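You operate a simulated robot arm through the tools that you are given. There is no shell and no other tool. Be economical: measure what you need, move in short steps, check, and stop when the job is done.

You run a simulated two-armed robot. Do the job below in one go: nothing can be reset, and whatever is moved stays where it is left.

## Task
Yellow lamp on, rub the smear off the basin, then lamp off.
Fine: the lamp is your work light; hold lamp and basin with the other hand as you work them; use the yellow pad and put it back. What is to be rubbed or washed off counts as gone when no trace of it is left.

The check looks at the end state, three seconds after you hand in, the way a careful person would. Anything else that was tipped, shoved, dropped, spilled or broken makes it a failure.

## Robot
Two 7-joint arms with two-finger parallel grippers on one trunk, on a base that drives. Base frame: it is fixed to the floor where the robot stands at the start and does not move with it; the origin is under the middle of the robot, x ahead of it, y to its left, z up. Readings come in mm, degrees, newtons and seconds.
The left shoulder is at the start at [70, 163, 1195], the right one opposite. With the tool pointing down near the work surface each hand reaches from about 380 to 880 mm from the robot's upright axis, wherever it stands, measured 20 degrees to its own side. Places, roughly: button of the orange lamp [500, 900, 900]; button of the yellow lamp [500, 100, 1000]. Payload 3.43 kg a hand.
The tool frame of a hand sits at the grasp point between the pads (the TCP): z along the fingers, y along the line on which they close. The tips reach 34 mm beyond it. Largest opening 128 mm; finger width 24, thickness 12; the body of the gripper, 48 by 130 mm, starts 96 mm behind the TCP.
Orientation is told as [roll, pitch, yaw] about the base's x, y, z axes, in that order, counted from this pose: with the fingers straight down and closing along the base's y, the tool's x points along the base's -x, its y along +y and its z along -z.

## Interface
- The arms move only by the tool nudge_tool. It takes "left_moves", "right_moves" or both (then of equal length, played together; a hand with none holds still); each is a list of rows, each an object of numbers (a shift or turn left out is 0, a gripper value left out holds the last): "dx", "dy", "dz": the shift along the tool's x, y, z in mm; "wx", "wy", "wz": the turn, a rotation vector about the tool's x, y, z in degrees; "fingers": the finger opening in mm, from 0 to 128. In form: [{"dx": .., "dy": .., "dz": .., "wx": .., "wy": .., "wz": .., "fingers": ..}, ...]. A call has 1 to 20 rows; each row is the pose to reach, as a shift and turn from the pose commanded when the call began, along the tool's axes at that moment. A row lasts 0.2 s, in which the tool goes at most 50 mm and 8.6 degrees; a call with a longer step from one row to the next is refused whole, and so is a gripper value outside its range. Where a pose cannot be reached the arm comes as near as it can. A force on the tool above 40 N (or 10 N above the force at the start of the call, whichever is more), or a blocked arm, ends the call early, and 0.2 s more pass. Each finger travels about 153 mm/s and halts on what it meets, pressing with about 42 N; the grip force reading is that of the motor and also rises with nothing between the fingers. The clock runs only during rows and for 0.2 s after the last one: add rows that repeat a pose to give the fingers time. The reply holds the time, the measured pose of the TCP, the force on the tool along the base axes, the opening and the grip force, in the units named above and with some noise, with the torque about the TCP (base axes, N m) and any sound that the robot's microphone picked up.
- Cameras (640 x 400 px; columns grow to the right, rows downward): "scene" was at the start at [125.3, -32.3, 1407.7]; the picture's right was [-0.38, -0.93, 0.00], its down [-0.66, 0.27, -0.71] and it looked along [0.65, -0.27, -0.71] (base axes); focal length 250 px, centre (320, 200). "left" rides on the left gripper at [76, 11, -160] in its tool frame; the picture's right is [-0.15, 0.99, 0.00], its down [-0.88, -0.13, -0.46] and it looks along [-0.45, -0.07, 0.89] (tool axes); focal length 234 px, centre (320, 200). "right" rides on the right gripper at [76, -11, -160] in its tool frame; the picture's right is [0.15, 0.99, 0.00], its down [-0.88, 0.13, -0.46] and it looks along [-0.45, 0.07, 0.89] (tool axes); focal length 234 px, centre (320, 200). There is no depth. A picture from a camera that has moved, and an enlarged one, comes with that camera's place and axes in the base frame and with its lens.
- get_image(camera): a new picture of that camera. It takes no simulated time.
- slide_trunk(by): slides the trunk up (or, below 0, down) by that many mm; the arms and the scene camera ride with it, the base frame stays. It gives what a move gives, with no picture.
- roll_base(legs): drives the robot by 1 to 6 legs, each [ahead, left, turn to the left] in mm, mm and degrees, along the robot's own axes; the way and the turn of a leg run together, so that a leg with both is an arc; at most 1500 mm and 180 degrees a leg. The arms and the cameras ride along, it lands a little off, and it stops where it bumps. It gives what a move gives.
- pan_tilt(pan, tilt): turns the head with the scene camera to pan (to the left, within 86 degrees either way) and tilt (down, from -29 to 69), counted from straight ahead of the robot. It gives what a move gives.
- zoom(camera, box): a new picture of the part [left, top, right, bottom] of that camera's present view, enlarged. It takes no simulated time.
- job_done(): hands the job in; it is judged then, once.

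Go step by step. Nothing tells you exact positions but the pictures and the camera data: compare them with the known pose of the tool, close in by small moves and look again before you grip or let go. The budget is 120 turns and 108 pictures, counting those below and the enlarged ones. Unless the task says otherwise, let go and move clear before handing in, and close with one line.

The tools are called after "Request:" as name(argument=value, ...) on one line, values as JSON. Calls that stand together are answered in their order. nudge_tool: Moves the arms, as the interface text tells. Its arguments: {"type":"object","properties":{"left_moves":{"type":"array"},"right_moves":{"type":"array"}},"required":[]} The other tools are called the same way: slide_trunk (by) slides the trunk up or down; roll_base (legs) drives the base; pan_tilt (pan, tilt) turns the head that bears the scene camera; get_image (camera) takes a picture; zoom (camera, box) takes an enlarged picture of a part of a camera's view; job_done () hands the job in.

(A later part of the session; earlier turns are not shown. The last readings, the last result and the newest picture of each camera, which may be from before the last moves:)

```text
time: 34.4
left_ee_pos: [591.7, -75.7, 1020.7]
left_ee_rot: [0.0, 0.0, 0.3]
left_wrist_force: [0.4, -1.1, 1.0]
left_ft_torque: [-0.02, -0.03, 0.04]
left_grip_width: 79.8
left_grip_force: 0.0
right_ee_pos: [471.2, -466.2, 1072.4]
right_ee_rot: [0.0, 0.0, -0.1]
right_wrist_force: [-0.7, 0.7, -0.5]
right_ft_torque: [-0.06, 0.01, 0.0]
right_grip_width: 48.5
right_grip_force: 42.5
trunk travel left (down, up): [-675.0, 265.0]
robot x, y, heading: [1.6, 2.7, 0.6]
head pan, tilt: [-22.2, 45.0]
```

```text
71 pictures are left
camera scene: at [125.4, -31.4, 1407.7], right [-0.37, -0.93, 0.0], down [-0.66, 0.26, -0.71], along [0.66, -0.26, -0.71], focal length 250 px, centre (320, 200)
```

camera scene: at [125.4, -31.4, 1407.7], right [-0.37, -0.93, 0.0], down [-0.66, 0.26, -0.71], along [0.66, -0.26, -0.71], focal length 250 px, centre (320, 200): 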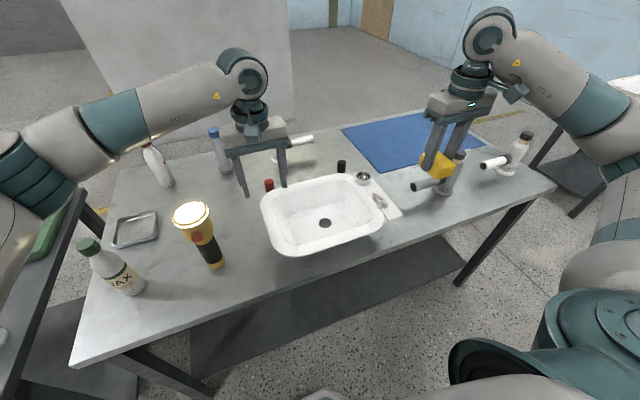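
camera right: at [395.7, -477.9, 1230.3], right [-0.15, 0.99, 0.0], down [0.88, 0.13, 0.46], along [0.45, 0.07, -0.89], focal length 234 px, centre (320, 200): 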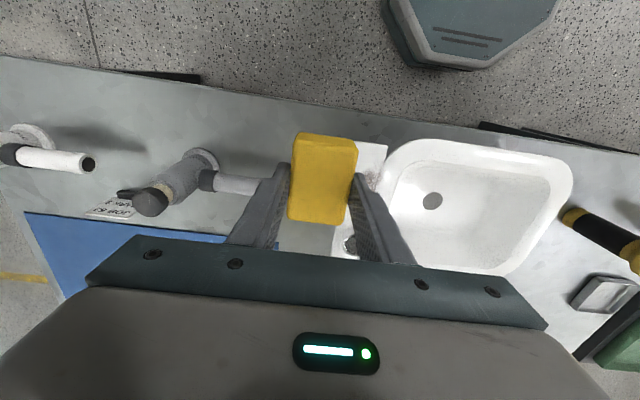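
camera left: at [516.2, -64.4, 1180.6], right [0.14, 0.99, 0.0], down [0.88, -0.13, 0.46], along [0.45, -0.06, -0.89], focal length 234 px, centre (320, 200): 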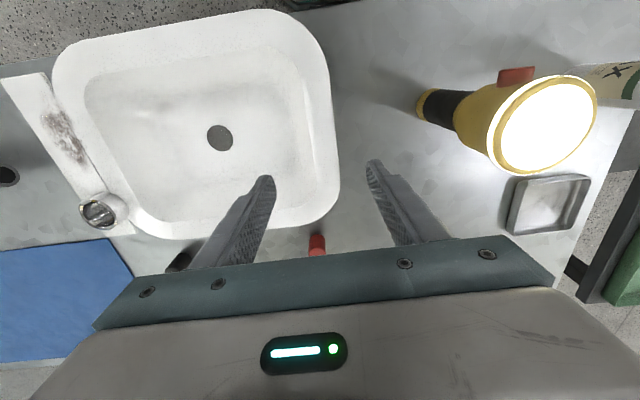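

Rim edges confirmed at y≈−54 and ≈−82. I lower the left hand astride the rim.

Request:
nudge_tool(left_moves=[{"dy": 3, "dz": 30}, {"dy": 3, "dz": 60}, {"dy": 3, "dz": 85}, {"dy": 3, "dz": 105}, {"dy": 3, "dz": 116}, {"dy": 3, "dz": 116}])

Request:
get_image(camera="left")

Request:
zoom(camera="scene", box=[180, 100, 400, 260])

```text
time: 35.8
left_ee_pos: [592.5, -73.2, 906.5]
left_ee_rot: [0.0, 0.1, 0.3]
left_wrist_force: [0.4, 0.5, -0.5]
left_ft_torque: [0.02, -0.01, -0.02]
left_grip_width: 80.1
left_grip_force: 0.1
right_ee_pos: [471.2, -466.9, 1071.7]
right_ee_rot: [0.0, 0.0, 0.0]
right_wrist_force: [-0.8, 0.3, -0.8]
right_ft_torque: [0.01, -0.02, 0.02]
right_grip_width: 48.4
right_grip_force: 42.5
trunk travel left (down, up): [-675.0, 265.0]
robot x, y, heading: [-0.9, -1.9, 0.2]
head pan, tilt: [-22.2, 45.0]
```

```text
70 pictures are left
camera left: at [516.4, -61.3, 1065.4], right [0.14, 0.99, 0.0], down [0.88, -0.12, 0.46], along [0.45, -0.06, -0.89], focal length 234 px, centre (320, 200)
```

left: 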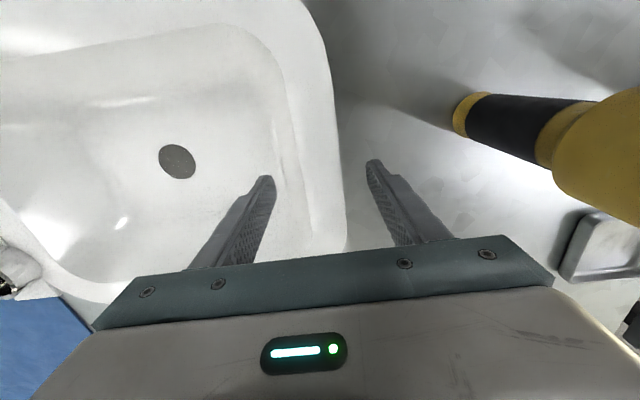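

```text
2.50 times, centred on (290, 180) of scene
camera zoom: at [125.5, -31.7, 1407.7], right [-0.37, -0.93, 0.0], down [-0.66, 0.26, -0.71], along [0.66, -0.26, -0.71], focal length 626 px, centre (395, 250)
```

zoom: 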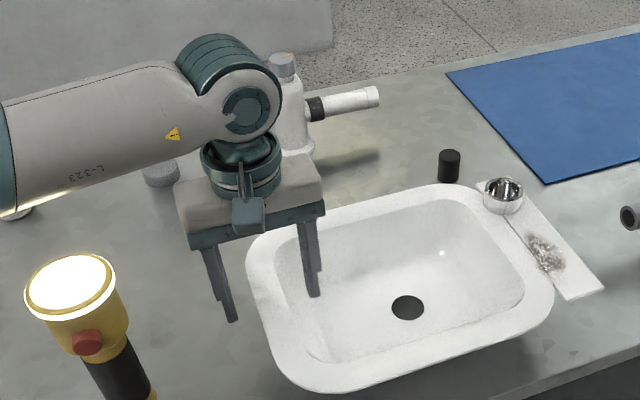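

Fingers straddle the rim evenly. I close in steps, watching side force.

Request:
nudge_tool(left_moves=[{"fingers": 60}, {"fingers": 52}, {"fingers": 48}, {"fingers": 46}, {"fingers": 46}])

```text
time: 37.0
left_ee_pos: [592.6, -71.8, 906.9]
left_ee_rot: [0.1, -0.1, 0.2]
left_wrist_force: [0.0, 0.2, 0.2]
left_ft_torque: [-0.01, 0.0, 0.01]
left_grip_width: 46.3
left_grip_force: 0.0
right_ee_pos: [469.9, -467.2, 1070.9]
right_ee_rot: [0.0, 0.0, 0.0]
right_wrist_force: [-0.1, 0.0, -1.1]
right_ft_torque: [0.01, 0.04, -0.01]
right_grip_width: 48.5
right_grip_force: 41.7
trunk travel left (down, up): [-675.0, 265.0]
robot x, y, heading: [1.6, 0.6, 0.7]
head pan, tilt: [-22.2, 45.0]
```

Request:
nudge_tool(left_moves=[{"fingers": 43}, {"fingers": 41}, {"fingers": 39}, {"fingers": 39}])

Request:
get_image(camera="left")

```text
time: 38.0
left_ee_pos: [591.4, -73.8, 905.8]
left_ee_rot: [0.1, 0.0, 0.3]
left_wrist_force: [-1.0, -1.2, 1.1]
left_ft_torque: [-0.07, -0.03, -0.04]
left_grip_width: 39.6
left_grip_force: 0.8
right_ee_pos: [469.9, -465.7, 1072.3]
right_ee_rot: [0.0, 0.0, 0.0]
right_wrist_force: [-0.3, -0.1, -1.2]
right_ft_torque: [-0.01, 0.03, 0.01]
right_grip_width: 48.6
right_grip_force: 41.8
trunk travel left (down, up): [-675.0, 265.0]
robot x, y, heading: [1.5, -2.0, 0.2]
head pan, tilt: [-22.2, 45.0]
```

```text
68 pictures are left
camera left: at [516.2, -61.6, 1065.7], right [0.14, 0.99, 0.0], down [0.88, -0.13, 0.46], along [0.45, -0.06, -0.89], focal length 234 px, centre (320, 200)
```

left: 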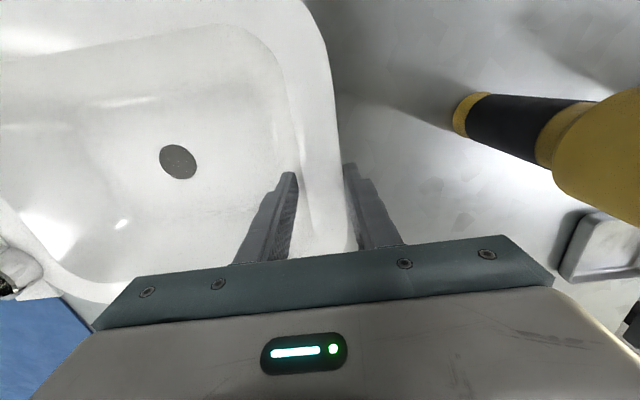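

Request:
nudge_tool(left_moves=[{"fingers": 37}, {"fingers": 36}, {"fingers": 35}, {"fingers": 35}])

```text
time: 39.0
left_ee_pos: [591.2, -71.8, 907.4]
left_ee_rot: [-0.1, 0.0, 0.3]
left_wrist_force: [0.5, -1.2, 2.7]
left_ft_torque: [-0.93, 0.12, -0.12]
left_grip_width: 38.3
left_grip_force: 41.9
right_ee_pos: [471.1, -468.3, 1072.8]
right_ee_rot: [0.0, 0.0, 0.0]
right_wrist_force: [-0.5, 0.8, -0.3]
right_ft_torque: [0.0, -0.03, -0.02]
right_grip_width: 48.4
right_grip_force: 42.3
trunk travel left (down, up): [-675.0, 265.0]
robot x, y, heading: [-0.5, 1.3, 0.4]
head pan, tilt: [-22.2, 45.0]
```

The basin is gripped firmly (38 mm, little side force). Now the right hand brings the pad over the smear.

Request:
nudge_tool(right_moves=[{"dx": -16, "dy": 21}, {"dx": -32, "dy": 42}, {"dx": -48, "dy": 63}, {"dx": -63, "dy": 84, "dz": 20}, {"dx": -63, "dy": 84, "dz": 60}, {"dx": -63, "dy": 84, "dz": 95}, {"dx": -63, "dy": 84, "dz": 110}, {"dx": -63, "dy": 84, "dz": 110}])

Request:
get_image(camera="right")

Request:
zoom(camera="scene", box=[320, 120, 440, 240])

```text
time: 40.8
left_ee_pos: [591.9, -71.8, 906.7]
left_ee_rot: [0.0, -0.1, 0.3]
left_wrist_force: [-0.7, -1.1, 5.4]
left_ft_torque: [-1.12, -0.04, -0.11]
left_grip_width: 38.2
left_grip_force: 42.5
right_ee_pos: [531.2, -383.8, 962.5]
right_ee_rot: [-0.1, 0.0, 0.0]
right_wrist_force: [-0.1, 0.4, -0.7]
right_ft_torque: [-0.02, 0.0, -0.03]
right_grip_width: 48.5
right_grip_force: 42.2
trunk travel left (down, up): [-675.0, 265.0]
robot x, y, heading: [3.0, 0.5, 0.4]
head pan, tilt: [-22.2, 45.0]
```

```text
67 pictures are left
camera right: at [456.4, -394.7, 1121.0], right [-0.15, 0.99, 0.0], down [0.88, 0.13, 0.46], along [0.45, 0.07, -0.89], focal length 234 px, centre (320, 200)
```

right: 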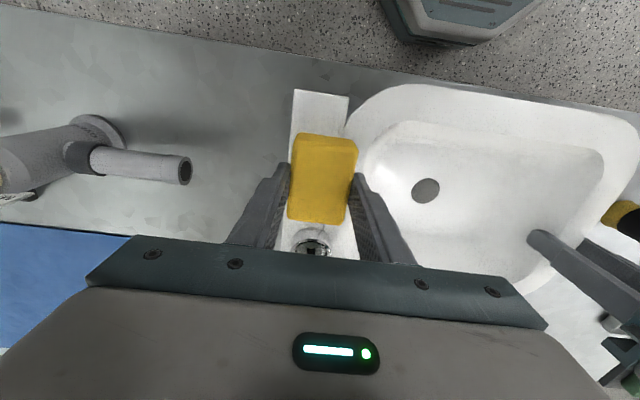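

```text
3.33 times, centred on (380, 180) of scene
camera zoom: at [124.9, -31.6, 1407.7], right [-0.37, -0.93, 0.0], down [-0.66, 0.26, -0.71], along [0.66, -0.26, -0.71], focal length 835 px, centre (120, 267)
```

zoom: 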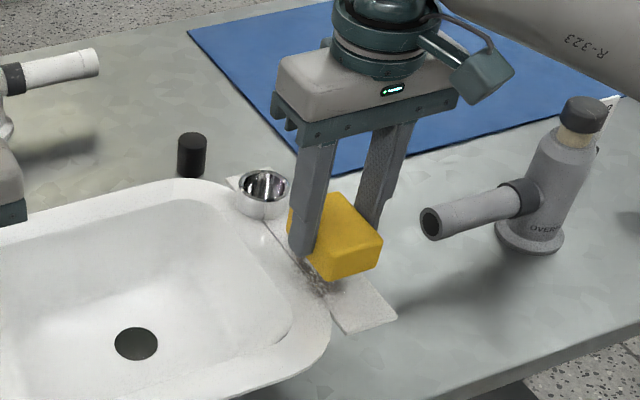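

Request:
nudge_tool(right_moves=[{"dz": 10}, {"dz": 18}, {"dz": 22}, {"dz": 25}, {"dz": 27}])

```text
time: 42.0
left_ee_pos: [592.3, -72.8, 906.4]
left_ee_rot: [0.0, 0.1, 0.2]
left_wrist_force: [-0.6, -0.2, 5.0]
left_ft_torque: [-0.96, -0.03, -0.14]
left_grip_width: 38.5
left_grip_force: 42.0
right_ee_pos: [531.9, -382.6, 936.6]
right_ee_rot: [0.0, 0.0, 0.0]
right_wrist_force: [0.5, -0.9, -0.8]
right_ft_torque: [0.04, 0.0, 0.01]
right_grip_width: 48.9
right_grip_force: 42.1
trunk travel left (down, up): [-675.0, 265.0]
robot x, y, heading: [-2.4, 2.2, 0.5]
head pan, tilt: [-22.2, 45.0]
```

Request:
nudge_tool(right_moves=[{"dz": 2}, {"dz": 3}, {"dz": 4}, {"dz": 4}])

Request:
zoom(camera="scene", box=[340, 140, 420, 230])

```text
time: 43.0
left_ee_pos: [590.6, -71.7, 907.9]
left_ee_rot: [-0.1, -0.1, 0.3]
left_wrist_force: [1.9, -2.4, 6.3]
left_ft_torque: [-0.59, -0.43, 0.11]
left_grip_width: 38.1
left_grip_force: 42.1
right_ee_pos: [531.9, -383.6, 933.0]
right_ee_rot: [-0.1, -0.1, -0.1]
right_wrist_force: [1.3, -1.3, 12.0]
right_ft_torque: [0.24, -0.04, -0.04]
right_grip_width: 48.6
right_grip_force: 42.4
trunk travel left (down, up): [-675.0, 265.0]
robot x, y, heading: [0.0, -0.6, 0.5]
head pan, tilt: [-22.2, 45.0]
```

```text
4.44 times, centred on (380, 185) of scene
camera zoom: at [124.0, -31.5, 1408.0], right [-0.37, -0.93, 0.0], down [-0.66, 0.26, -0.71], along [0.66, -0.26, -0.71], focal length 1113 px, centre (53, 267)
```

zoom: 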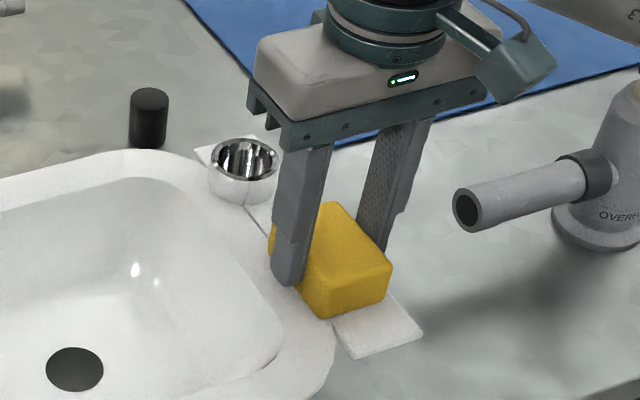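

Contact at z≈933 with 12 N – pad flat on the ledge. I rub back and forth along the ledge, staying clear of the cup.

Request:
nudge_tool(right_moves=[{"dx": -10}, {"dx": -19}, {"dx": -9}, {"dx": 2}, {"dx": 12}, {"dx": 22}, {"dx": 12, "dy": -4}, {"dx": 2, "dy": -4}, {"dx": -9, "dy": -4}, {"dx": -19, "dy": -4}, {"dx": -9, "dy": -4}, {"dx": 2, "dy": -4}, {"dx": 12, "dy": -4}, {"dx": 22, "dy": 4}, {"dx": 12, "dy": 4}, {"dx": 2, "dy": 4}, {"dx": -9, "dy": 4}, {"dx": -19, "dy": 4}, {"dx": -9, "dy": 4}, {"dx": 0, "dy": 0}])

```text
time: 47.2
left_ee_pos: [591.2, -71.5, 906.8]
left_ee_rot: [-0.1, -0.1, 0.2]
left_wrist_force: [1.1, -0.9, 12.6]
left_ft_torque: [-0.69, 0.02, -0.66]
left_grip_width: 37.9
left_grip_force: 41.9
right_ee_pos: [532.4, -380.9, 932.8]
right_ee_rot: [0.1, -0.2, 0.0]
right_wrist_force: [6.9, 2.9, 12.1]
right_ft_torque: [0.17, -0.45, -0.06]
right_grip_width: 48.6
right_grip_force: 42.1
trunk travel left (down, up): [-675.0, 265.0]
robot x, y, heading: [-3.5, 1.9, 0.2]
head pan, tilt: [-22.2, 45.0]
```

Request:
nudge_tool(right_moves=[{"dz": -15}, {"dz": -50}, {"dz": -90, "dy": -15}, {"dz": -110, "dy": -50}, {"dz": -110, "dy": -90}, {"dz": -110, "dy": -90}])

Request:
zoom(camera="scene", box=[340, 150, 420, 230])

Request:
zoom(camera="left", box=[0, 0, 340, 300])

Request:
zoom(camera="right", box=[320, 60, 560, 260])

```text
time: 48.6
left_ee_pos: [590.7, -72.2, 906.3]
left_ee_rot: [-0.1, 0.0, 0.3]
left_wrist_force: [0.0, 2.5, 10.5]
left_ft_torque: [-0.77, 0.21, -0.03]
left_grip_width: 37.9
left_grip_force: 42.4
right_ee_pos: [531.1, -474.1, 1042.5]
right_ee_rot: [0.0, 0.1, -0.1]
right_wrist_force: [0.0, -0.3, -0.5]
right_ft_torque: [0.0, -0.01, 0.01]
right_grip_width: 48.5
right_grip_force: 41.6
trunk travel left (down, up): [-675.0, 265.0]
robot x, y, heading: [1.9, 1.1, 0.4]
head pan, tilt: [-22.2, 45.0]
```

```text
5.00 times, centred on (380, 190) of scene
camera zoom: at [124.6, -30.6, 1407.8], right [-0.37, -0.93, 0.0], down [-0.66, 0.26, -0.71], along [0.66, -0.26, -0.71], focal length 1252 px, centre (20, 250)
```

zoom: 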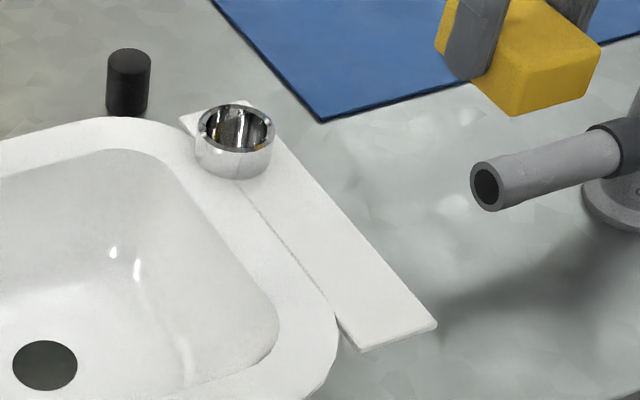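

```text
1.33 times, centred on (170, 150) of left
camera zoom: at [515.4, -60.7, 1066.0], right [0.14, 0.99, 0.0], down [0.88, -0.12, 0.46], along [0.45, -0.07, -0.89], focal length 312 px, centre (520, 267)
```

zoom: 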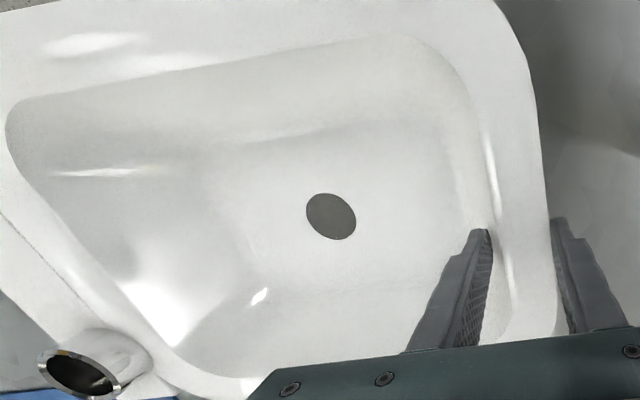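

```text
2.00 times, centred on (440, 160) of right
camera zoom: at [456.5, -485.0, 1200.9], right [-0.15, 0.99, 0.0], down [0.88, 0.13, 0.46], along [0.45, 0.07, -0.89], focal length 468 px, centre (80, 280)
```

zoom: 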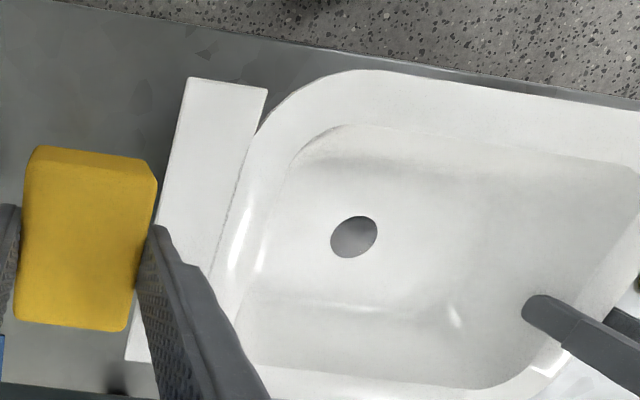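

The smear looks gone; I check the seam closely for traces.

Request:
zoom(camera="right", box=[370, 90, 430, 190])

Request:
zoom(camera="scene", box=[365, 175, 415, 225])

```text
4.00 times, centred on (400, 140) of right
camera zoom: at [456.5, -485.0, 1200.9], right [-0.15, 0.99, 0.0], down [0.88, 0.13, 0.46], along [0.45, 0.07, -0.89], focal length 937 px, centre (0, 440)
```

zoom: 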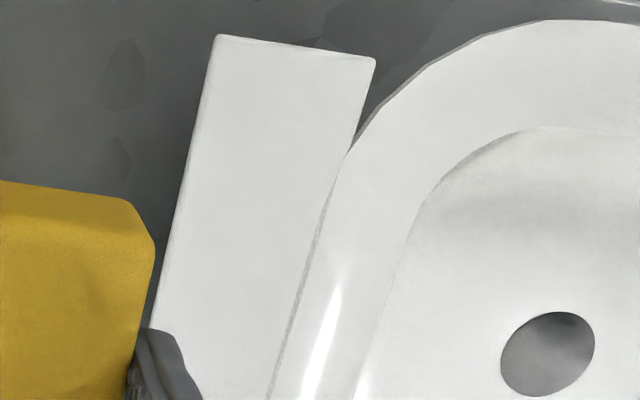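

```text
8.00 times, centred on (390, 200) of scene
camera zoom: at [124.6, -30.6, 1407.8], right [-0.37, -0.93, 0.0], down [-0.66, 0.26, -0.71], along [0.66, -0.26, -0.71], focal length 2004 px, centre (-240, 200)
```

zoom: 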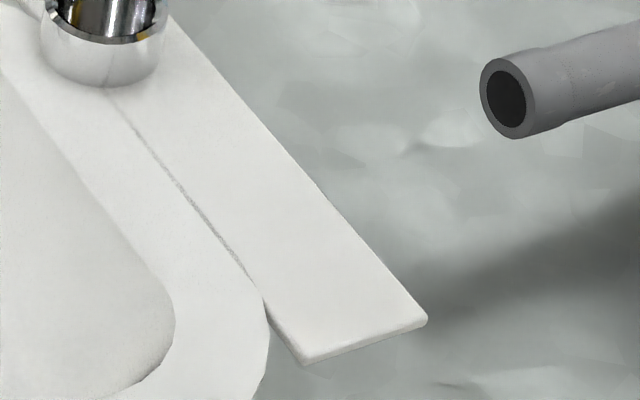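

Looks clean; the line is the seam. As insurance I give one more pass shifted toward the seam.

Request:
nudge_tool(right_moves=[{"dy": 40}, {"dy": 80}, {"dy": 98, "dz": 30}, {"dy": 98, "dz": 70}, {"dy": 98, "dz": 100}, {"dy": 98, "dz": 107}, {"dy": 98, "dz": 110}, {"dx": -10, "dy": 98, "dz": 110}, {"dx": -20, "dy": 98, "dz": 110}, {"dx": -10, "dy": 100, "dz": 110}, {"dx": 0, "dy": 100, "dz": 110}, {"dx": 11, "dy": 100, "dz": 110}, {"dx": 22, "dy": 100, "dz": 110}, {"dx": 11, "dy": 96, "dz": 110}, {"dx": 0, "dy": 96, "dz": 110}, {"dx": -10, "dy": 96, "dz": 110}, {"dx": -20, "dy": 96, "dz": 110}, {"dx": -10, "dy": 92, "dz": 110}, {"dx": 0, "dy": 92, "dz": 110}, {"dx": 10, "dy": 92, "dz": 110}])

Request:
nudge_tool(right_moves=[{"dz": -15}, {"dz": -50}, {"dz": -90, "dy": -15}, {"dz": -125, "dy": -50}, {"dz": -140, "dy": -90}, {"dz": -140, "dy": -90}])

Request:
zoom(camera="right", box=[350, 60, 510, 190])

Request:
zoom(camera="scene", box=[240, 150, 420, 260])

```text
time: 52.8
left_ee_pos: [590.7, -72.4, 907.0]
left_ee_rot: [-0.1, -0.1, 0.3]
left_wrist_force: [0.4, -0.8, 15.2]
left_ft_torque: [-1.17, 0.11, -0.92]
left_grip_width: 37.7
left_grip_force: 41.9
right_ee_pos: [522.0, -381.5, 931.6]
right_ee_rot: [0.0, -0.2, -0.1]
right_wrist_force: [9.6, -1.0, 11.9]
right_ft_torque: [0.06, -0.59, -0.11]
right_grip_width: 48.4
right_grip_force: 42.1
trunk travel left (down, up): [-675.0, 265.0]
robot x, y, heading: [1.8, 1.5, 0.1]
head pan, tilt: [-22.2, 45.0]
```

```text
time: 54.2
left_ee_pos: [590.6, -70.8, 906.6]
left_ee_rot: [-0.1, 0.1, 0.4]
left_wrist_force: [-0.8, 4.2, 12.1]
left_ft_torque: [-0.72, 0.18, -0.13]
left_grip_width: 38.0
left_grip_force: 41.9
right_ee_pos: [522.8, -471.6, 1071.2]
right_ee_rot: [-0.1, 0.0, 0.0]
right_wrist_force: [0.3, 0.9, -0.1]
right_ft_torque: [-0.01, 0.01, 0.01]
right_grip_width: 48.4
right_grip_force: 41.9
trunk travel left (down, up): [-675.0, 265.0]
robot x, y, heading: [0.5, -1.3, 0.3]
head pan, tilt: [-22.2, 45.0]
```

```text
3.08 times, centred on (430, 125) of right
camera zoom: at [447.1, -482.6, 1231.0], right [-0.15, 0.99, 0.0], down [0.88, 0.13, 0.46], along [0.45, 0.07, -0.89], focal length 720 px, centre (-18, 431)
```

zoom: 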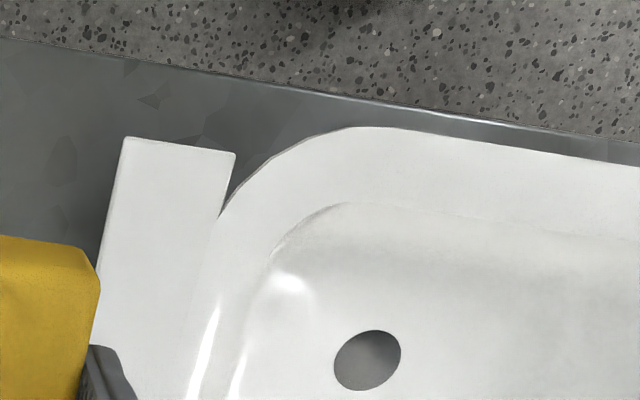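

```text
3.56 times, centred on (330, 205) of scene
camera zoom: at [124.6, -30.2, 1407.8], right [-0.37, -0.93, 0.0], down [-0.66, 0.26, -0.71], along [0.66, -0.26, -0.71], focal length 891 px, centre (284, 182)
```

zoom: 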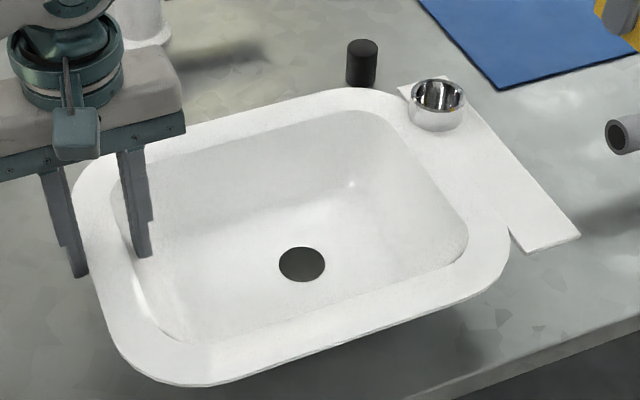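

Good thing: the line was residue and is now gone. One closer look along the whole ledge, near the cup too.

Request:
zoom(camera="scene", box=[345, 160, 405, 220])

Request:
zoom(camera="right", box=[320, 80, 440, 200])

```text
6.67 times, centred on (375, 190) of scene
camera zoom: at [124.6, -30.2, 1407.8], right [-0.37, -0.93, 0.0], down [-0.66, 0.26, -0.71], along [0.66, -0.26, -0.71], focal length 1670 px, centre (-47, 267)
```

zoom: 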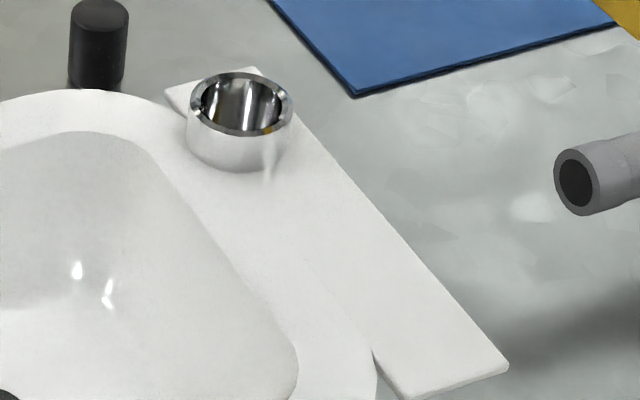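

```text
3.33 times, centred on (380, 140) of right
camera zoom: at [447.1, -482.6, 1231.0], right [-0.15, 0.99, 0.0], down [0.88, 0.13, 0.46], along [0.45, 0.07, -0.89], focal length 781 px, centre (120, 400)
```

zoom: 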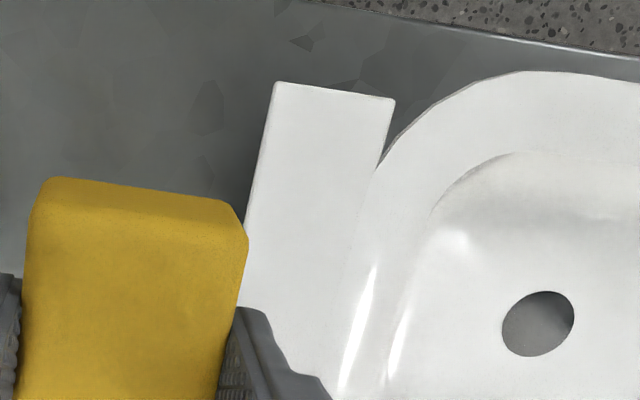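

All clean. I release the basin, raise the left hand and check the basin has stayed put.

Request:
nudge_tool(left_moves=[{"fingers": 42}, {"fingers": 60}, {"fingers": 80}, {"fingers": 80}, {"dz": -30}, {"dz": -70}, {"dz": -110}, {"dz": -150}, {"dz": -190}, {"dz": -225}, {"dz": -225}])

Request:
get_image(camera="left")

Request:
zoom(camera="scene", box=[240, 140, 440, 265])

```text
time: 56.6
left_ee_pos: [592.7, -72.9, 1132.5]
left_ee_rot: [0.0, 0.1, 0.3]
left_wrist_force: [0.7, 0.2, 0.4]
left_ft_torque: [-0.01, 0.01, 0.02]
left_grip_width: 80.1
left_grip_force: 0.0
right_ee_pos: [523.4, -472.6, 1071.3]
right_ee_rot: [0.0, -0.1, 0.1]
right_wrist_force: [0.6, -0.4, -0.5]
right_ft_torque: [-0.01, 0.01, -0.02]
right_grip_width: 48.6
right_grip_force: 41.7
trunk travel left (down, up): [-675.0, 265.0]
robot x, y, heading: [-2.7, -0.2, 0.2]
head pan, tilt: [-22.2, 45.0]
```

```text
55 pictures are left
camera left: at [517.2, -61.6, 1291.2], right [0.14, 0.99, 0.0], down [0.88, -0.12, 0.45], along [0.45, -0.06, -0.89], focal length 234 px, centre (320, 200)
```

left: 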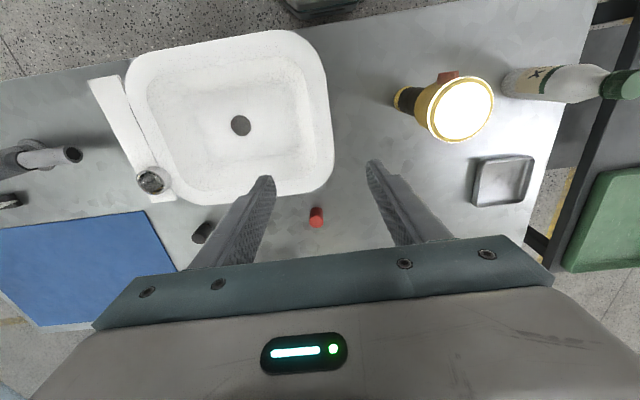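

```text
3.20 times, centred on (340, 202) of scene
camera zoom: at [126.1, -31.6, 1407.6], right [-0.37, -0.93, 0.0], down [-0.66, 0.26, -0.71], along [0.66, -0.26, -0.71], focal length 802 px, centre (256, 192)
```

zoom: 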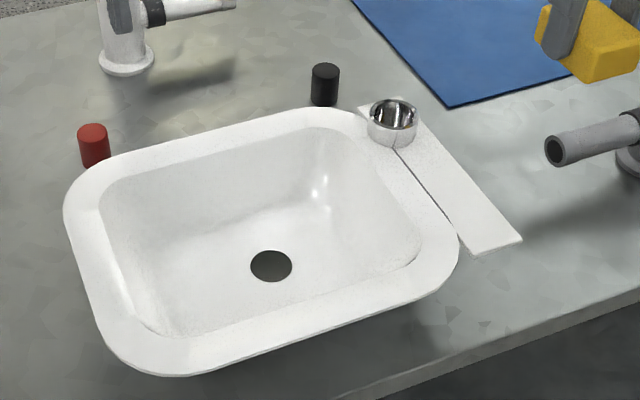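

Request:
zoom(camera="scene", box=[345, 160, 405, 220])

Request:
zoom(camera="left", box=[80, 50, 220, 210])

Request:
zoom(camera="right", box=[360, 80, 460, 190])

```text
6.67 times, centred on (375, 190) of scene
camera zoom: at [126.1, -31.6, 1407.6], right [-0.37, -0.93, 0.0], down [-0.66, 0.26, -0.71], along [0.66, -0.26, -0.71], focal length 1670 px, centre (-47, 267)
```

zoom: 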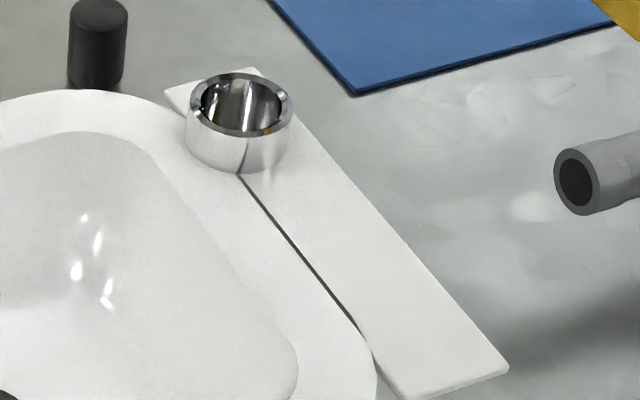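

```text
2.50 times, centred on (150, 130) of left
camera zoom: at [517.2, -61.6, 1291.2], right [0.14, 0.99, 0.0], down [0.88, -0.12, 0.45], along [0.45, -0.06, -0.89], focal length 585 px, centre (745, 375)
```

zoom: 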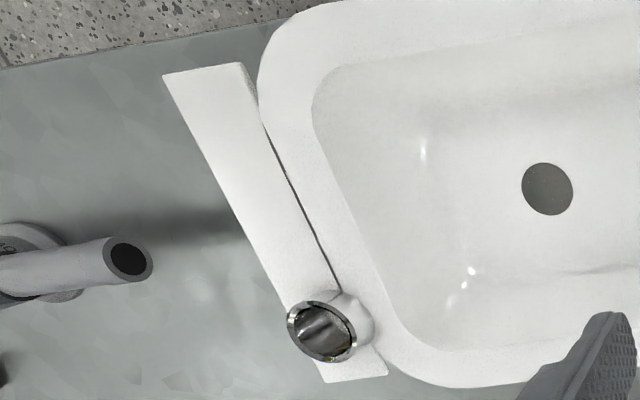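

```text
3.64 times, centred on (410, 135) of right
camera zoom: at [448.3, -483.6, 1229.7], right [-0.15, 0.99, 0.0], down [0.88, 0.13, 0.46], along [0.45, 0.07, -0.89], focal length 852 px, centre (-7, 436)
```

zoom: 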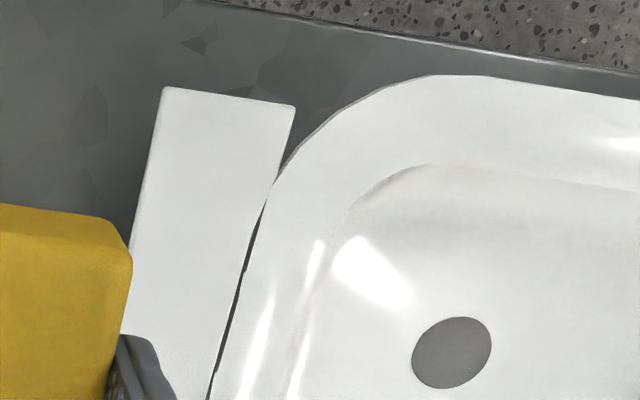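

Basin is clean and essentially unmoved (about 1–2 mm). Now the left hand goes aside and the right hand carries the pad back toward its place; then the base turns 15° again.

Request:
nudge_tool(left_moves=[{"dx": 14, "dy": 41}, {"dx": 28, "dy": 83}, {"dx": 41, "dy": 124}, {"dx": 55, "dy": 166}, {"dx": 68, "dy": 207}, {"dx": 82, "dy": 249}, {"dx": 96, "dy": 290}, {"dx": 110, "dy": 332}, {"dx": 123, "dy": 373, "fingers": 128}])

Request:
nudge_tool(right_moves=[{"dz": -20, "dx": -23, "dy": 35}, {"dx": -46, "dy": 70, "dz": -35, "wz": 2}, {"dx": -70, "dy": 106, "dz": -35, "wz": 4}, {"dx": -93, "dy": 141, "dz": -35, "wz": 6}, {"dx": -116, "dy": 176, "dz": -35, "wz": 8}, {"dx": -140, "dy": 212, "dz": -35, "wz": 10}, {"dx": -163, "dy": 247, "dz": -35, "wz": 12}, {"dx": -186, "dy": 282, "dz": -35, "wz": 13.8}, {"dx": -210, "dy": 317, "dz": -35, "wz": 13.8}, {"dx": -233, "dy": 353, "dz": -25, "wz": 13.8}, {"dx": -254, "dy": 388, "dz": -10, "wz": 13.8}, {"dx": -254, "dy": 388, "dz": -5, "wz": 13.8}])

Request:
roll_base(legs=[[0, 0, 15]])

Request:
get_image(camera="right")

```text
time: 58.6
left_ee_pos: [465.1, 302.4, 1131.1]
left_ee_rot: [0.0, -0.1, 0.3]
left_wrist_force: [-0.2, 0.6, -0.2]
left_ft_torque: [-0.06, -0.03, -0.03]
left_grip_width: 128.0
left_grip_force: 0.0
right_ee_pos: [521.5, -472.1, 1072.5]
right_ee_rot: [-0.2, -0.1, -0.1]
right_wrist_force: [-0.1, 0.1, 0.0]
right_ft_torque: [-0.05, 0.0, -0.01]
right_grip_width: 48.7
right_grip_force: 42.0
trunk travel left (down, up): [-675.0, 265.0]
robot x, y, heading: [-1.2, -0.4, 0.3]
head pan, tilt: [-22.2, 45.0]
```

```text
time: 61.2
left_ee_pos: [465.9, 300.5, 1132.5]
left_ee_rot: [0.0, 0.1, 0.4]
left_wrist_force: [0.7, -0.4, -1.4]
left_ft_torque: [0.05, -0.02, -0.01]
left_grip_width: 128.0
left_grip_force: 0.0
right_ee_pos: [778.7, -85.1, 1075.8]
right_ee_rot: [0.1, 0.0, -13.9]
right_wrist_force: [0.0, -0.8, -0.3]
right_ft_torque: [0.04, -0.02, 0.02]
right_grip_width: 48.6
right_grip_force: 42.3
trunk travel left (down, up): [-675.0, 265.0]
robot x, y, heading: [-0.0, 0.0, 0.4]
head pan, tilt: [-22.2, 45.0]
```

```text
time: 62.5
left_ee_pos: [373.4, 411.3, 1131.1]
left_ee_rot: [0.0, 0.0, 15.3]
left_wrist_force: [0.0, -1.0, -1.1]
left_ft_torque: [0.01, 0.02, 0.0]
left_grip_width: 127.9
left_grip_force: 0.1
right_ee_pos: [771.4, 120.1, 1077.1]
right_ee_rot: [0.0, -0.1, 1.0]
right_wrist_force: [-0.4, 0.5, -0.8]
right_ft_torque: [-0.02, 0.01, -0.02]
right_grip_width: 48.6
right_grip_force: 42.0
trunk travel left (down, up): [-675.0, 265.0]
robot x, y, heading: [-1.8, 1.2, 15.3]
head pan, tilt: [-22.2, 45.0]
```

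```text
50 pictures are left
camera right: at [697.1, 106.7, 1235.2], right [-0.17, 0.99, 0.0], down [0.88, 0.15, 0.46], along [0.45, 0.08, -0.89], focal length 234 px, centre (320, 200)
```

right: 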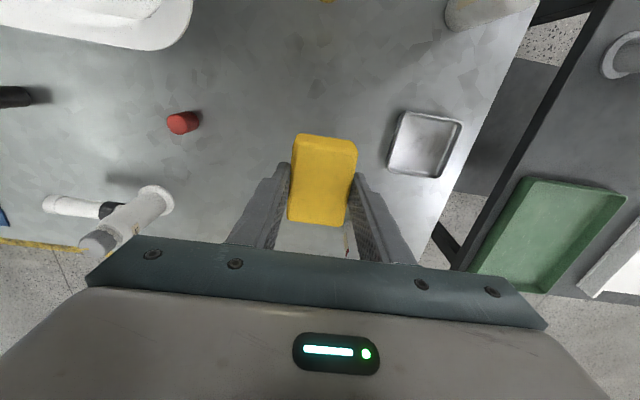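

The pad is right above its original spot. Lowering.

Request:
nudge_tool(right_moves=[{"dx": -2, "dz": 40}, {"dx": -2, "dz": 80}, {"dx": -2, "dz": 120}, {"dx": -2, "dz": 160}, {"dx": -2, "dz": 195}, {"dx": -2, "dz": 215}, {"dx": -2, "dz": 225}, {"dx": -2, "dz": 230}, {"dx": -2, "dz": 230}])

```text
time: 64.5
left_ee_pos: [373.8, 410.1, 1130.1]
left_ee_rot: [0.0, 0.0, 15.3]
left_wrist_force: [-0.5, 0.6, -0.3]
left_ft_torque: [0.0, -0.01, 0.03]
left_grip_width: 128.0
left_grip_force: 0.0
right_ee_pos: [774.7, 118.4, 845.8]
right_ee_rot: [0.0, 0.0, 1.1]
right_wrist_force: [0.4, -0.2, 0.3]
right_ft_torque: [-0.02, 0.01, 0.01]
right_grip_width: 48.6
right_grip_force: 42.7
trunk travel left (down, up): [-675.0, 265.0]
robot x, y, heading: [1.3, 0.9, 15.3]
head pan, tilt: [-22.2, 45.0]
```

Request:
nudge_tool(right_moves=[{"dz": 1.5}, {"dz": 3}, {"dz": 3}])

```text
time: 65.2
left_ee_pos: [373.4, 410.5, 1132.6]
left_ee_rot: [0.0, 0.0, 15.3]
left_wrist_force: [-0.9, -0.1, -0.1]
left_ft_torque: [0.02, 0.03, 0.0]
left_grip_width: 128.0
left_grip_force: 0.1
right_ee_pos: [773.5, 119.9, 843.0]
right_ee_rot: [0.0, 0.0, 1.0]
right_wrist_force: [-0.1, -0.1, 0.1]
right_ft_torque: [0.03, 0.03, -0.03]
right_grip_width: 48.3
right_grip_force: 41.8
trunk travel left (down, up): [-675.0, 265.0]
robot x, y, heading: [-0.0, 4.0, 15.2]
head pan, tilt: [-22.2, 45.0]
```

Request:
nudge_tool(right_moves=[{"dz": 1}, {"dz": 1, "fingers": 55}, {"dz": 1, "fingers": 70}, {"dz": 1, "fingers": 80}, {"dz": 1, "fingers": 80}, {"dz": -20}, {"dz": -60}, {"dz": -100}, {"dz": -145}, {"dz": -190}, {"dz": -235}, {"dz": -235}])

Request:
get_image(camera="right")

```text
time: 67.8
left_ee_pos: [373.0, 411.1, 1130.8]
left_ee_rot: [0.0, 0.0, 15.3]
left_wrist_force: [-0.3, 0.0, 0.8]
left_ft_torque: [0.01, 0.02, -0.03]
left_grip_width: 128.0
left_grip_force: 0.1
right_ee_pos: [776.6, 118.3, 1078.0]
right_ee_rot: [0.0, 0.1, 1.0]
right_wrist_force: [0.5, 0.8, -0.9]
right_ft_torque: [0.03, 0.01, 0.01]
right_grip_width: 80.0
right_grip_force: 0.1
trunk travel left (down, up): [-675.0, 265.0]
robot x, y, heading: [1.7, 2.0, 15.3]
head pan, tilt: [-22.2, 45.0]
```

```text
49 pictures are left
camera right: at [701.2, 105.6, 1236.2], right [-0.17, 0.99, 0.0], down [0.88, 0.15, 0.45], along [0.45, 0.08, -0.89], focal length 234 px, centre (320, 200)
```

right: 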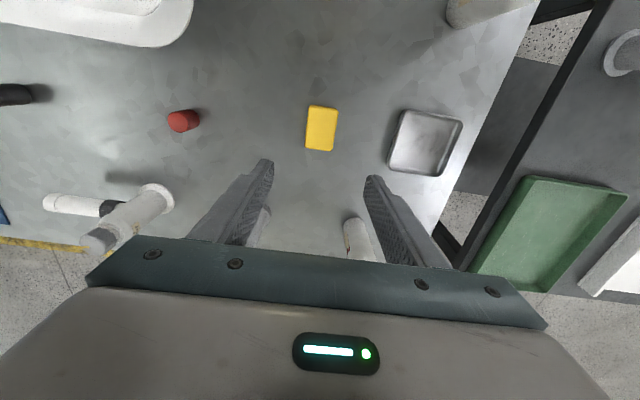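

Pad is back in place. I turn the base back, bring the right hand back to the staging place with fingers shut.

Request:
roll_base(legs=[[0, 0, -15.2]])

Request:
nudge_tool(right_moves=[{"dx": 35, "dy": -8, "dz": -10, "wz": -2.5}, {"dx": 70, "dy": -15, "dz": -20, "wz": -5, "fingers": 40}, {"dx": 105, "dy": -23, "dz": -30, "wz": -7.5, "fingers": 0}, {"dx": 140, "dy": -30, "dz": -35, "wz": -10}, {"dx": 175, "dy": -36, "dz": -35, "wz": -12}, {"dx": 210, "dy": -42, "dz": -35, "wz": -14}, {"dx": 238, "dy": -46, "dz": -35, "wz": -14}, {"dx": 238, "dy": -46, "dz": -35, "wz": -14}])

Request:
nudge_tool(right_moves=[{"wy": -7}, {"wy": -14}, {"wy": -21}, {"wy": -28}, {"wy": -30}, {"wy": -30}])

Request:
get_image(camera="right")

```text
time: 69.2
left_ee_pos: [468.4, 298.3, 1131.8]
left_ee_rot: [0.1, 0.0, 0.0]
left_wrist_force: [-0.1, 0.3, 0.0]
left_ft_torque: [-0.03, -0.02, 0.0]
left_grip_width: 127.8
left_grip_force: 0.1
right_ee_pos: [779.7, -89.7, 1077.5]
right_ee_rot: [-0.1, 0.0, -14.1]
right_wrist_force: [0.7, 0.4, -0.5]
right_ft_torque: [0.0, 0.01, -0.03]
right_grip_width: 79.8
right_grip_force: 0.2
trunk travel left (down, up): [-675.0, 265.0]
robot x, y, heading: [-1.9, 0.4, -0.3]
head pan, tilt: [-22.2, 45.0]
```

```text
time: 71.0
left_ee_pos: [467.9, 298.7, 1131.1]
left_ee_rot: [-0.1, 0.0, -0.1]
left_wrist_force: [0.3, 0.0, 0.1]
left_ft_torque: [-0.01, -0.01, 0.0]
left_grip_width: 128.0
left_grip_force: 0.1
right_ee_pos: [537.7, -76.8, 1113.4]
right_ee_rot: [0.0, -0.1, -0.1]
right_wrist_force: [0.1, 1.1, -0.7]
right_ft_torque: [0.04, -0.02, 0.02]
right_grip_width: 0.3
right_grip_force: 32.5
trunk travel left (down, up): [-675.0, 265.0]
robot x, y, heading: [-0.6, 0.8, -0.2]
head pan, tilt: [-22.2, 45.0]
```

```text
time: 72.3
left_ee_pos: [467.8, 298.0, 1131.3]
left_ee_rot: [0.0, 0.0, -0.1]
left_wrist_force: [0.5, -0.2, 0.4]
left_ft_torque: [0.02, 0.0, 0.03]
left_grip_width: 128.0
left_grip_force: 0.0
right_ee_pos: [537.8, -76.8, 1112.7]
right_ee_rot: [0.0, -30.0, -0.2]
right_wrist_force: [0.1, -0.8, -0.3]
right_ft_torque: [0.0, -0.01, 0.0]
right_grip_width: 0.2
right_grip_force: 33.6
trunk travel left (down, up): [-675.0, 265.0]
robot x, y, heading: [-1.0, -3.0, -0.0]
head pan, tilt: [-22.2, 45.0]
```

```text
48 pictures are left
camera right: at [392.4, -87.7, 1212.0], right [-0.12, 0.99, -0.07], down [0.53, 0.13, 0.84], along [0.84, 0.06, -0.54], focal length 234 px, centre (320, 200)
```

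right: 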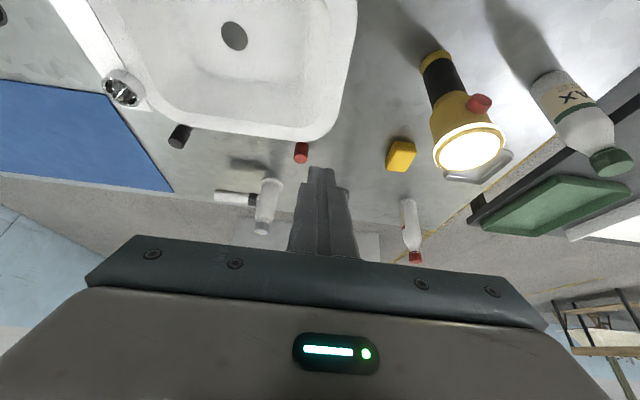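

Left hand back over the lamp head.

Request:
nudge_tool(left_moves=[{"dx": -18, "dy": -35}, {"dx": -36, "dy": -70}, {"dx": -54, "dy": -105}, {"dx": -72, "dy": -140}, {"dx": -90, "dy": -175}, {"dx": -104, "dy": -201}, {"dx": -104, "dy": -201}])

Request:
get_image(camera="left")

```text
time: 74.0
left_ee_pos: [572.4, 96.5, 1131.7]
left_ee_rot: [-0.1, 0.0, 0.0]
left_wrist_force: [-0.6, -0.6, 0.3]
left_ft_torque: [-0.02, 0.0, -0.05]
left_grip_width: 128.0
left_grip_force: 0.0
right_ee_pos: [536.9, -76.2, 1113.3]
right_ee_rot: [-0.1, -29.9, -0.2]
right_wrist_force: [-0.4, 0.3, -0.7]
right_ft_torque: [0.0, 0.03, -0.01]
right_grip_width: 0.0
right_grip_force: 32.6
trunk travel left (down, up): [-675.0, 265.0]
robot x, y, heading: [-3.3, -1.2, 0.1]
head pan, tilt: [-22.2, 45.0]
```

```text
47 pictures are left
camera left: at [496.6, 108.1, 1291.1], right [0.15, 0.99, 0.0], down [0.88, -0.13, 0.46], along [0.45, -0.07, -0.89], focal length 234 px, centre (320, 200)
```

left: 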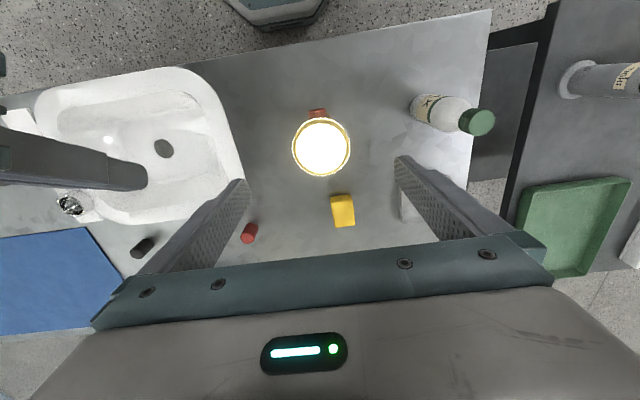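

Lens still at (571.5, 97). Lower and grip, then bring the right fingertips to the button front.

Request:
nudge_tool(left_moves=[{"dz": 35}, {"dz": 70}, {"dz": 100}, {"dz": 120}, {"dz": 132}, {"dz": 141}, {"dz": 141}, {"dz": 141, "fingers": 90}, {"dz": 141, "fingers": 80}, {"dz": 141, "fingers": 70}, {"dz": 141, "fingers": 66}, {"dz": 141, "fingers": 66}])

Request:
nudge_tool(right_moves=[{"dx": 30, "dz": 20}, {"dx": 60, "dz": 40}, {"dx": 90, "dz": 65}, {"dx": 114, "dz": 89}, {"dx": 114, "dy": 40, "dz": 89}, {"dx": 114, "dy": 80, "dz": 89}, {"dx": 114, "dy": 120, "dz": 89}, {"dx": 114, "dy": 155, "dz": 89}, {"dx": 114, "dy": 173, "dz": 89}, {"dx": 114, "dy": 173, "dz": 89}])

Request:
get_image(camera="left")

```text
time: 76.5
left_ee_pos: [573.1, 96.8, 990.8]
left_ee_rot: [0.0, 0.0, 0.0]
left_wrist_force: [0.6, 1.0, -0.7]
left_ft_torque: [0.07, 0.0, 0.02]
left_grip_width: 70.9
left_grip_force: 41.9
right_ee_pos: [537.2, -77.0, 1112.8]
right_ee_rot: [0.0, -30.1, -0.3]
right_wrist_force: [0.3, 0.2, 0.1]
right_ft_torque: [-0.01, -0.02, 0.0]
right_grip_width: 0.0
right_grip_force: 32.7
trunk travel left (down, up): [-675.0, 265.0]
robot x, y, heading: [1.7, 0.4, -0.2]
head pan, tilt: [-22.2, 45.0]
```

```text
time: 78.8
left_ee_pos: [572.9, 97.3, 990.4]
left_ee_rot: [0.1, 0.0, 0.0]
left_wrist_force: [0.2, -0.2, 0.0]
left_ft_torque: [-0.04, -0.01, 0.02]
left_grip_width: 70.9
left_grip_force: 42.6
right_ee_pos: [484.7, 97.0, 978.1]
right_ee_rot: [0.0, -30.1, -0.3]
right_wrist_force: [-0.1, -0.3, 0.6]
right_ft_torque: [-0.02, 0.0, 0.0]
right_grip_width: 0.2
right_grip_force: 33.2
trunk travel left (down, up): [-675.0, 265.0]
robot x, y, heading: [-2.0, -1.0, -0.3]
head pan, tilt: [-22.2, 45.0]
```

```text
46 pictures are left
camera left: at [497.8, 108.1, 1149.2], right [0.15, 0.99, 0.0], down [0.88, -0.13, 0.46], along [0.45, -0.07, -0.89], focal length 234 px, centre (320, 200)
```

left: 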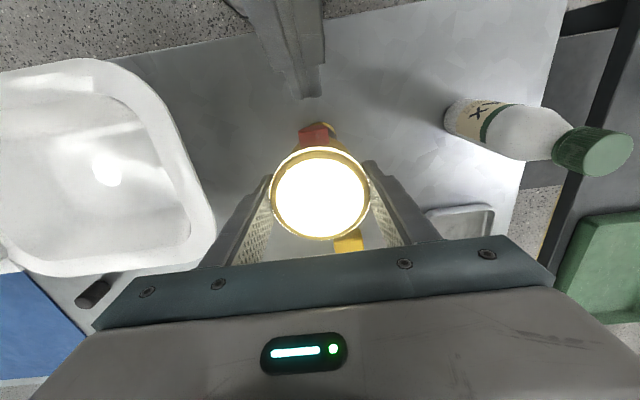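

Aligned as before; press slowly.

Request:
nudge_tool(right_moves=[{"dx": -8.7, "dz": 5}, {"dx": -15.6, "dz": 9}, {"dx": -19, "dz": 11}, {"dx": -20.8, "dz": 12}, {"dx": -22, "dz": 12.7}])

Request:
get_image(camera="left")

```text
time: 80.0
left_ee_pos: [573.9, 97.2, 991.3]
left_ee_rot: [0.0, -0.1, 0.1]
left_wrist_force: [9.3, 1.3, -1.7]
left_ft_torque: [0.09, -0.44, -0.07]
left_grip_width: 71.2
left_grip_force: 42.0
right_ee_pos: [508.0, 96.4, 978.1]
right_ee_rot: [-0.1, -29.8, -0.1]
right_wrist_force: [-9.3, -1.5, 3.1]
right_ft_torque: [-0.08, 0.14, -0.03]
right_grip_width: 0.0
right_grip_force: 33.4
trunk travel left (down, up): [-675.0, 265.0]
robot x, y, heading: [-0.5, 2.5, -0.2]
head pan, tilt: [-22.2, 45.0]
heard: click
```

```text
45 pictures are left
camera left: at [498.1, 108.5, 1149.1], right [0.15, 0.99, 0.0], down [0.88, -0.13, 0.46], along [0.45, -0.07, -0.89], focal length 234 px, centre (320, 200)
```

left: 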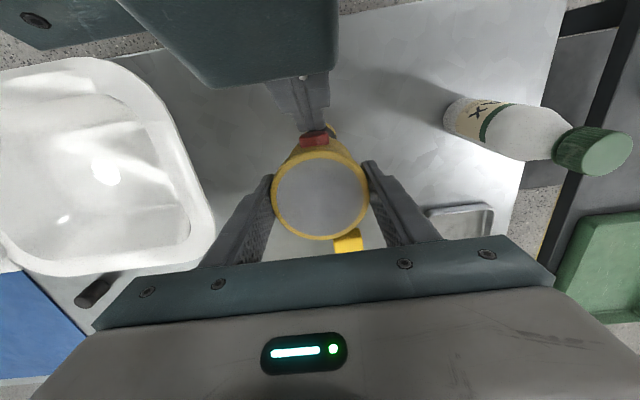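

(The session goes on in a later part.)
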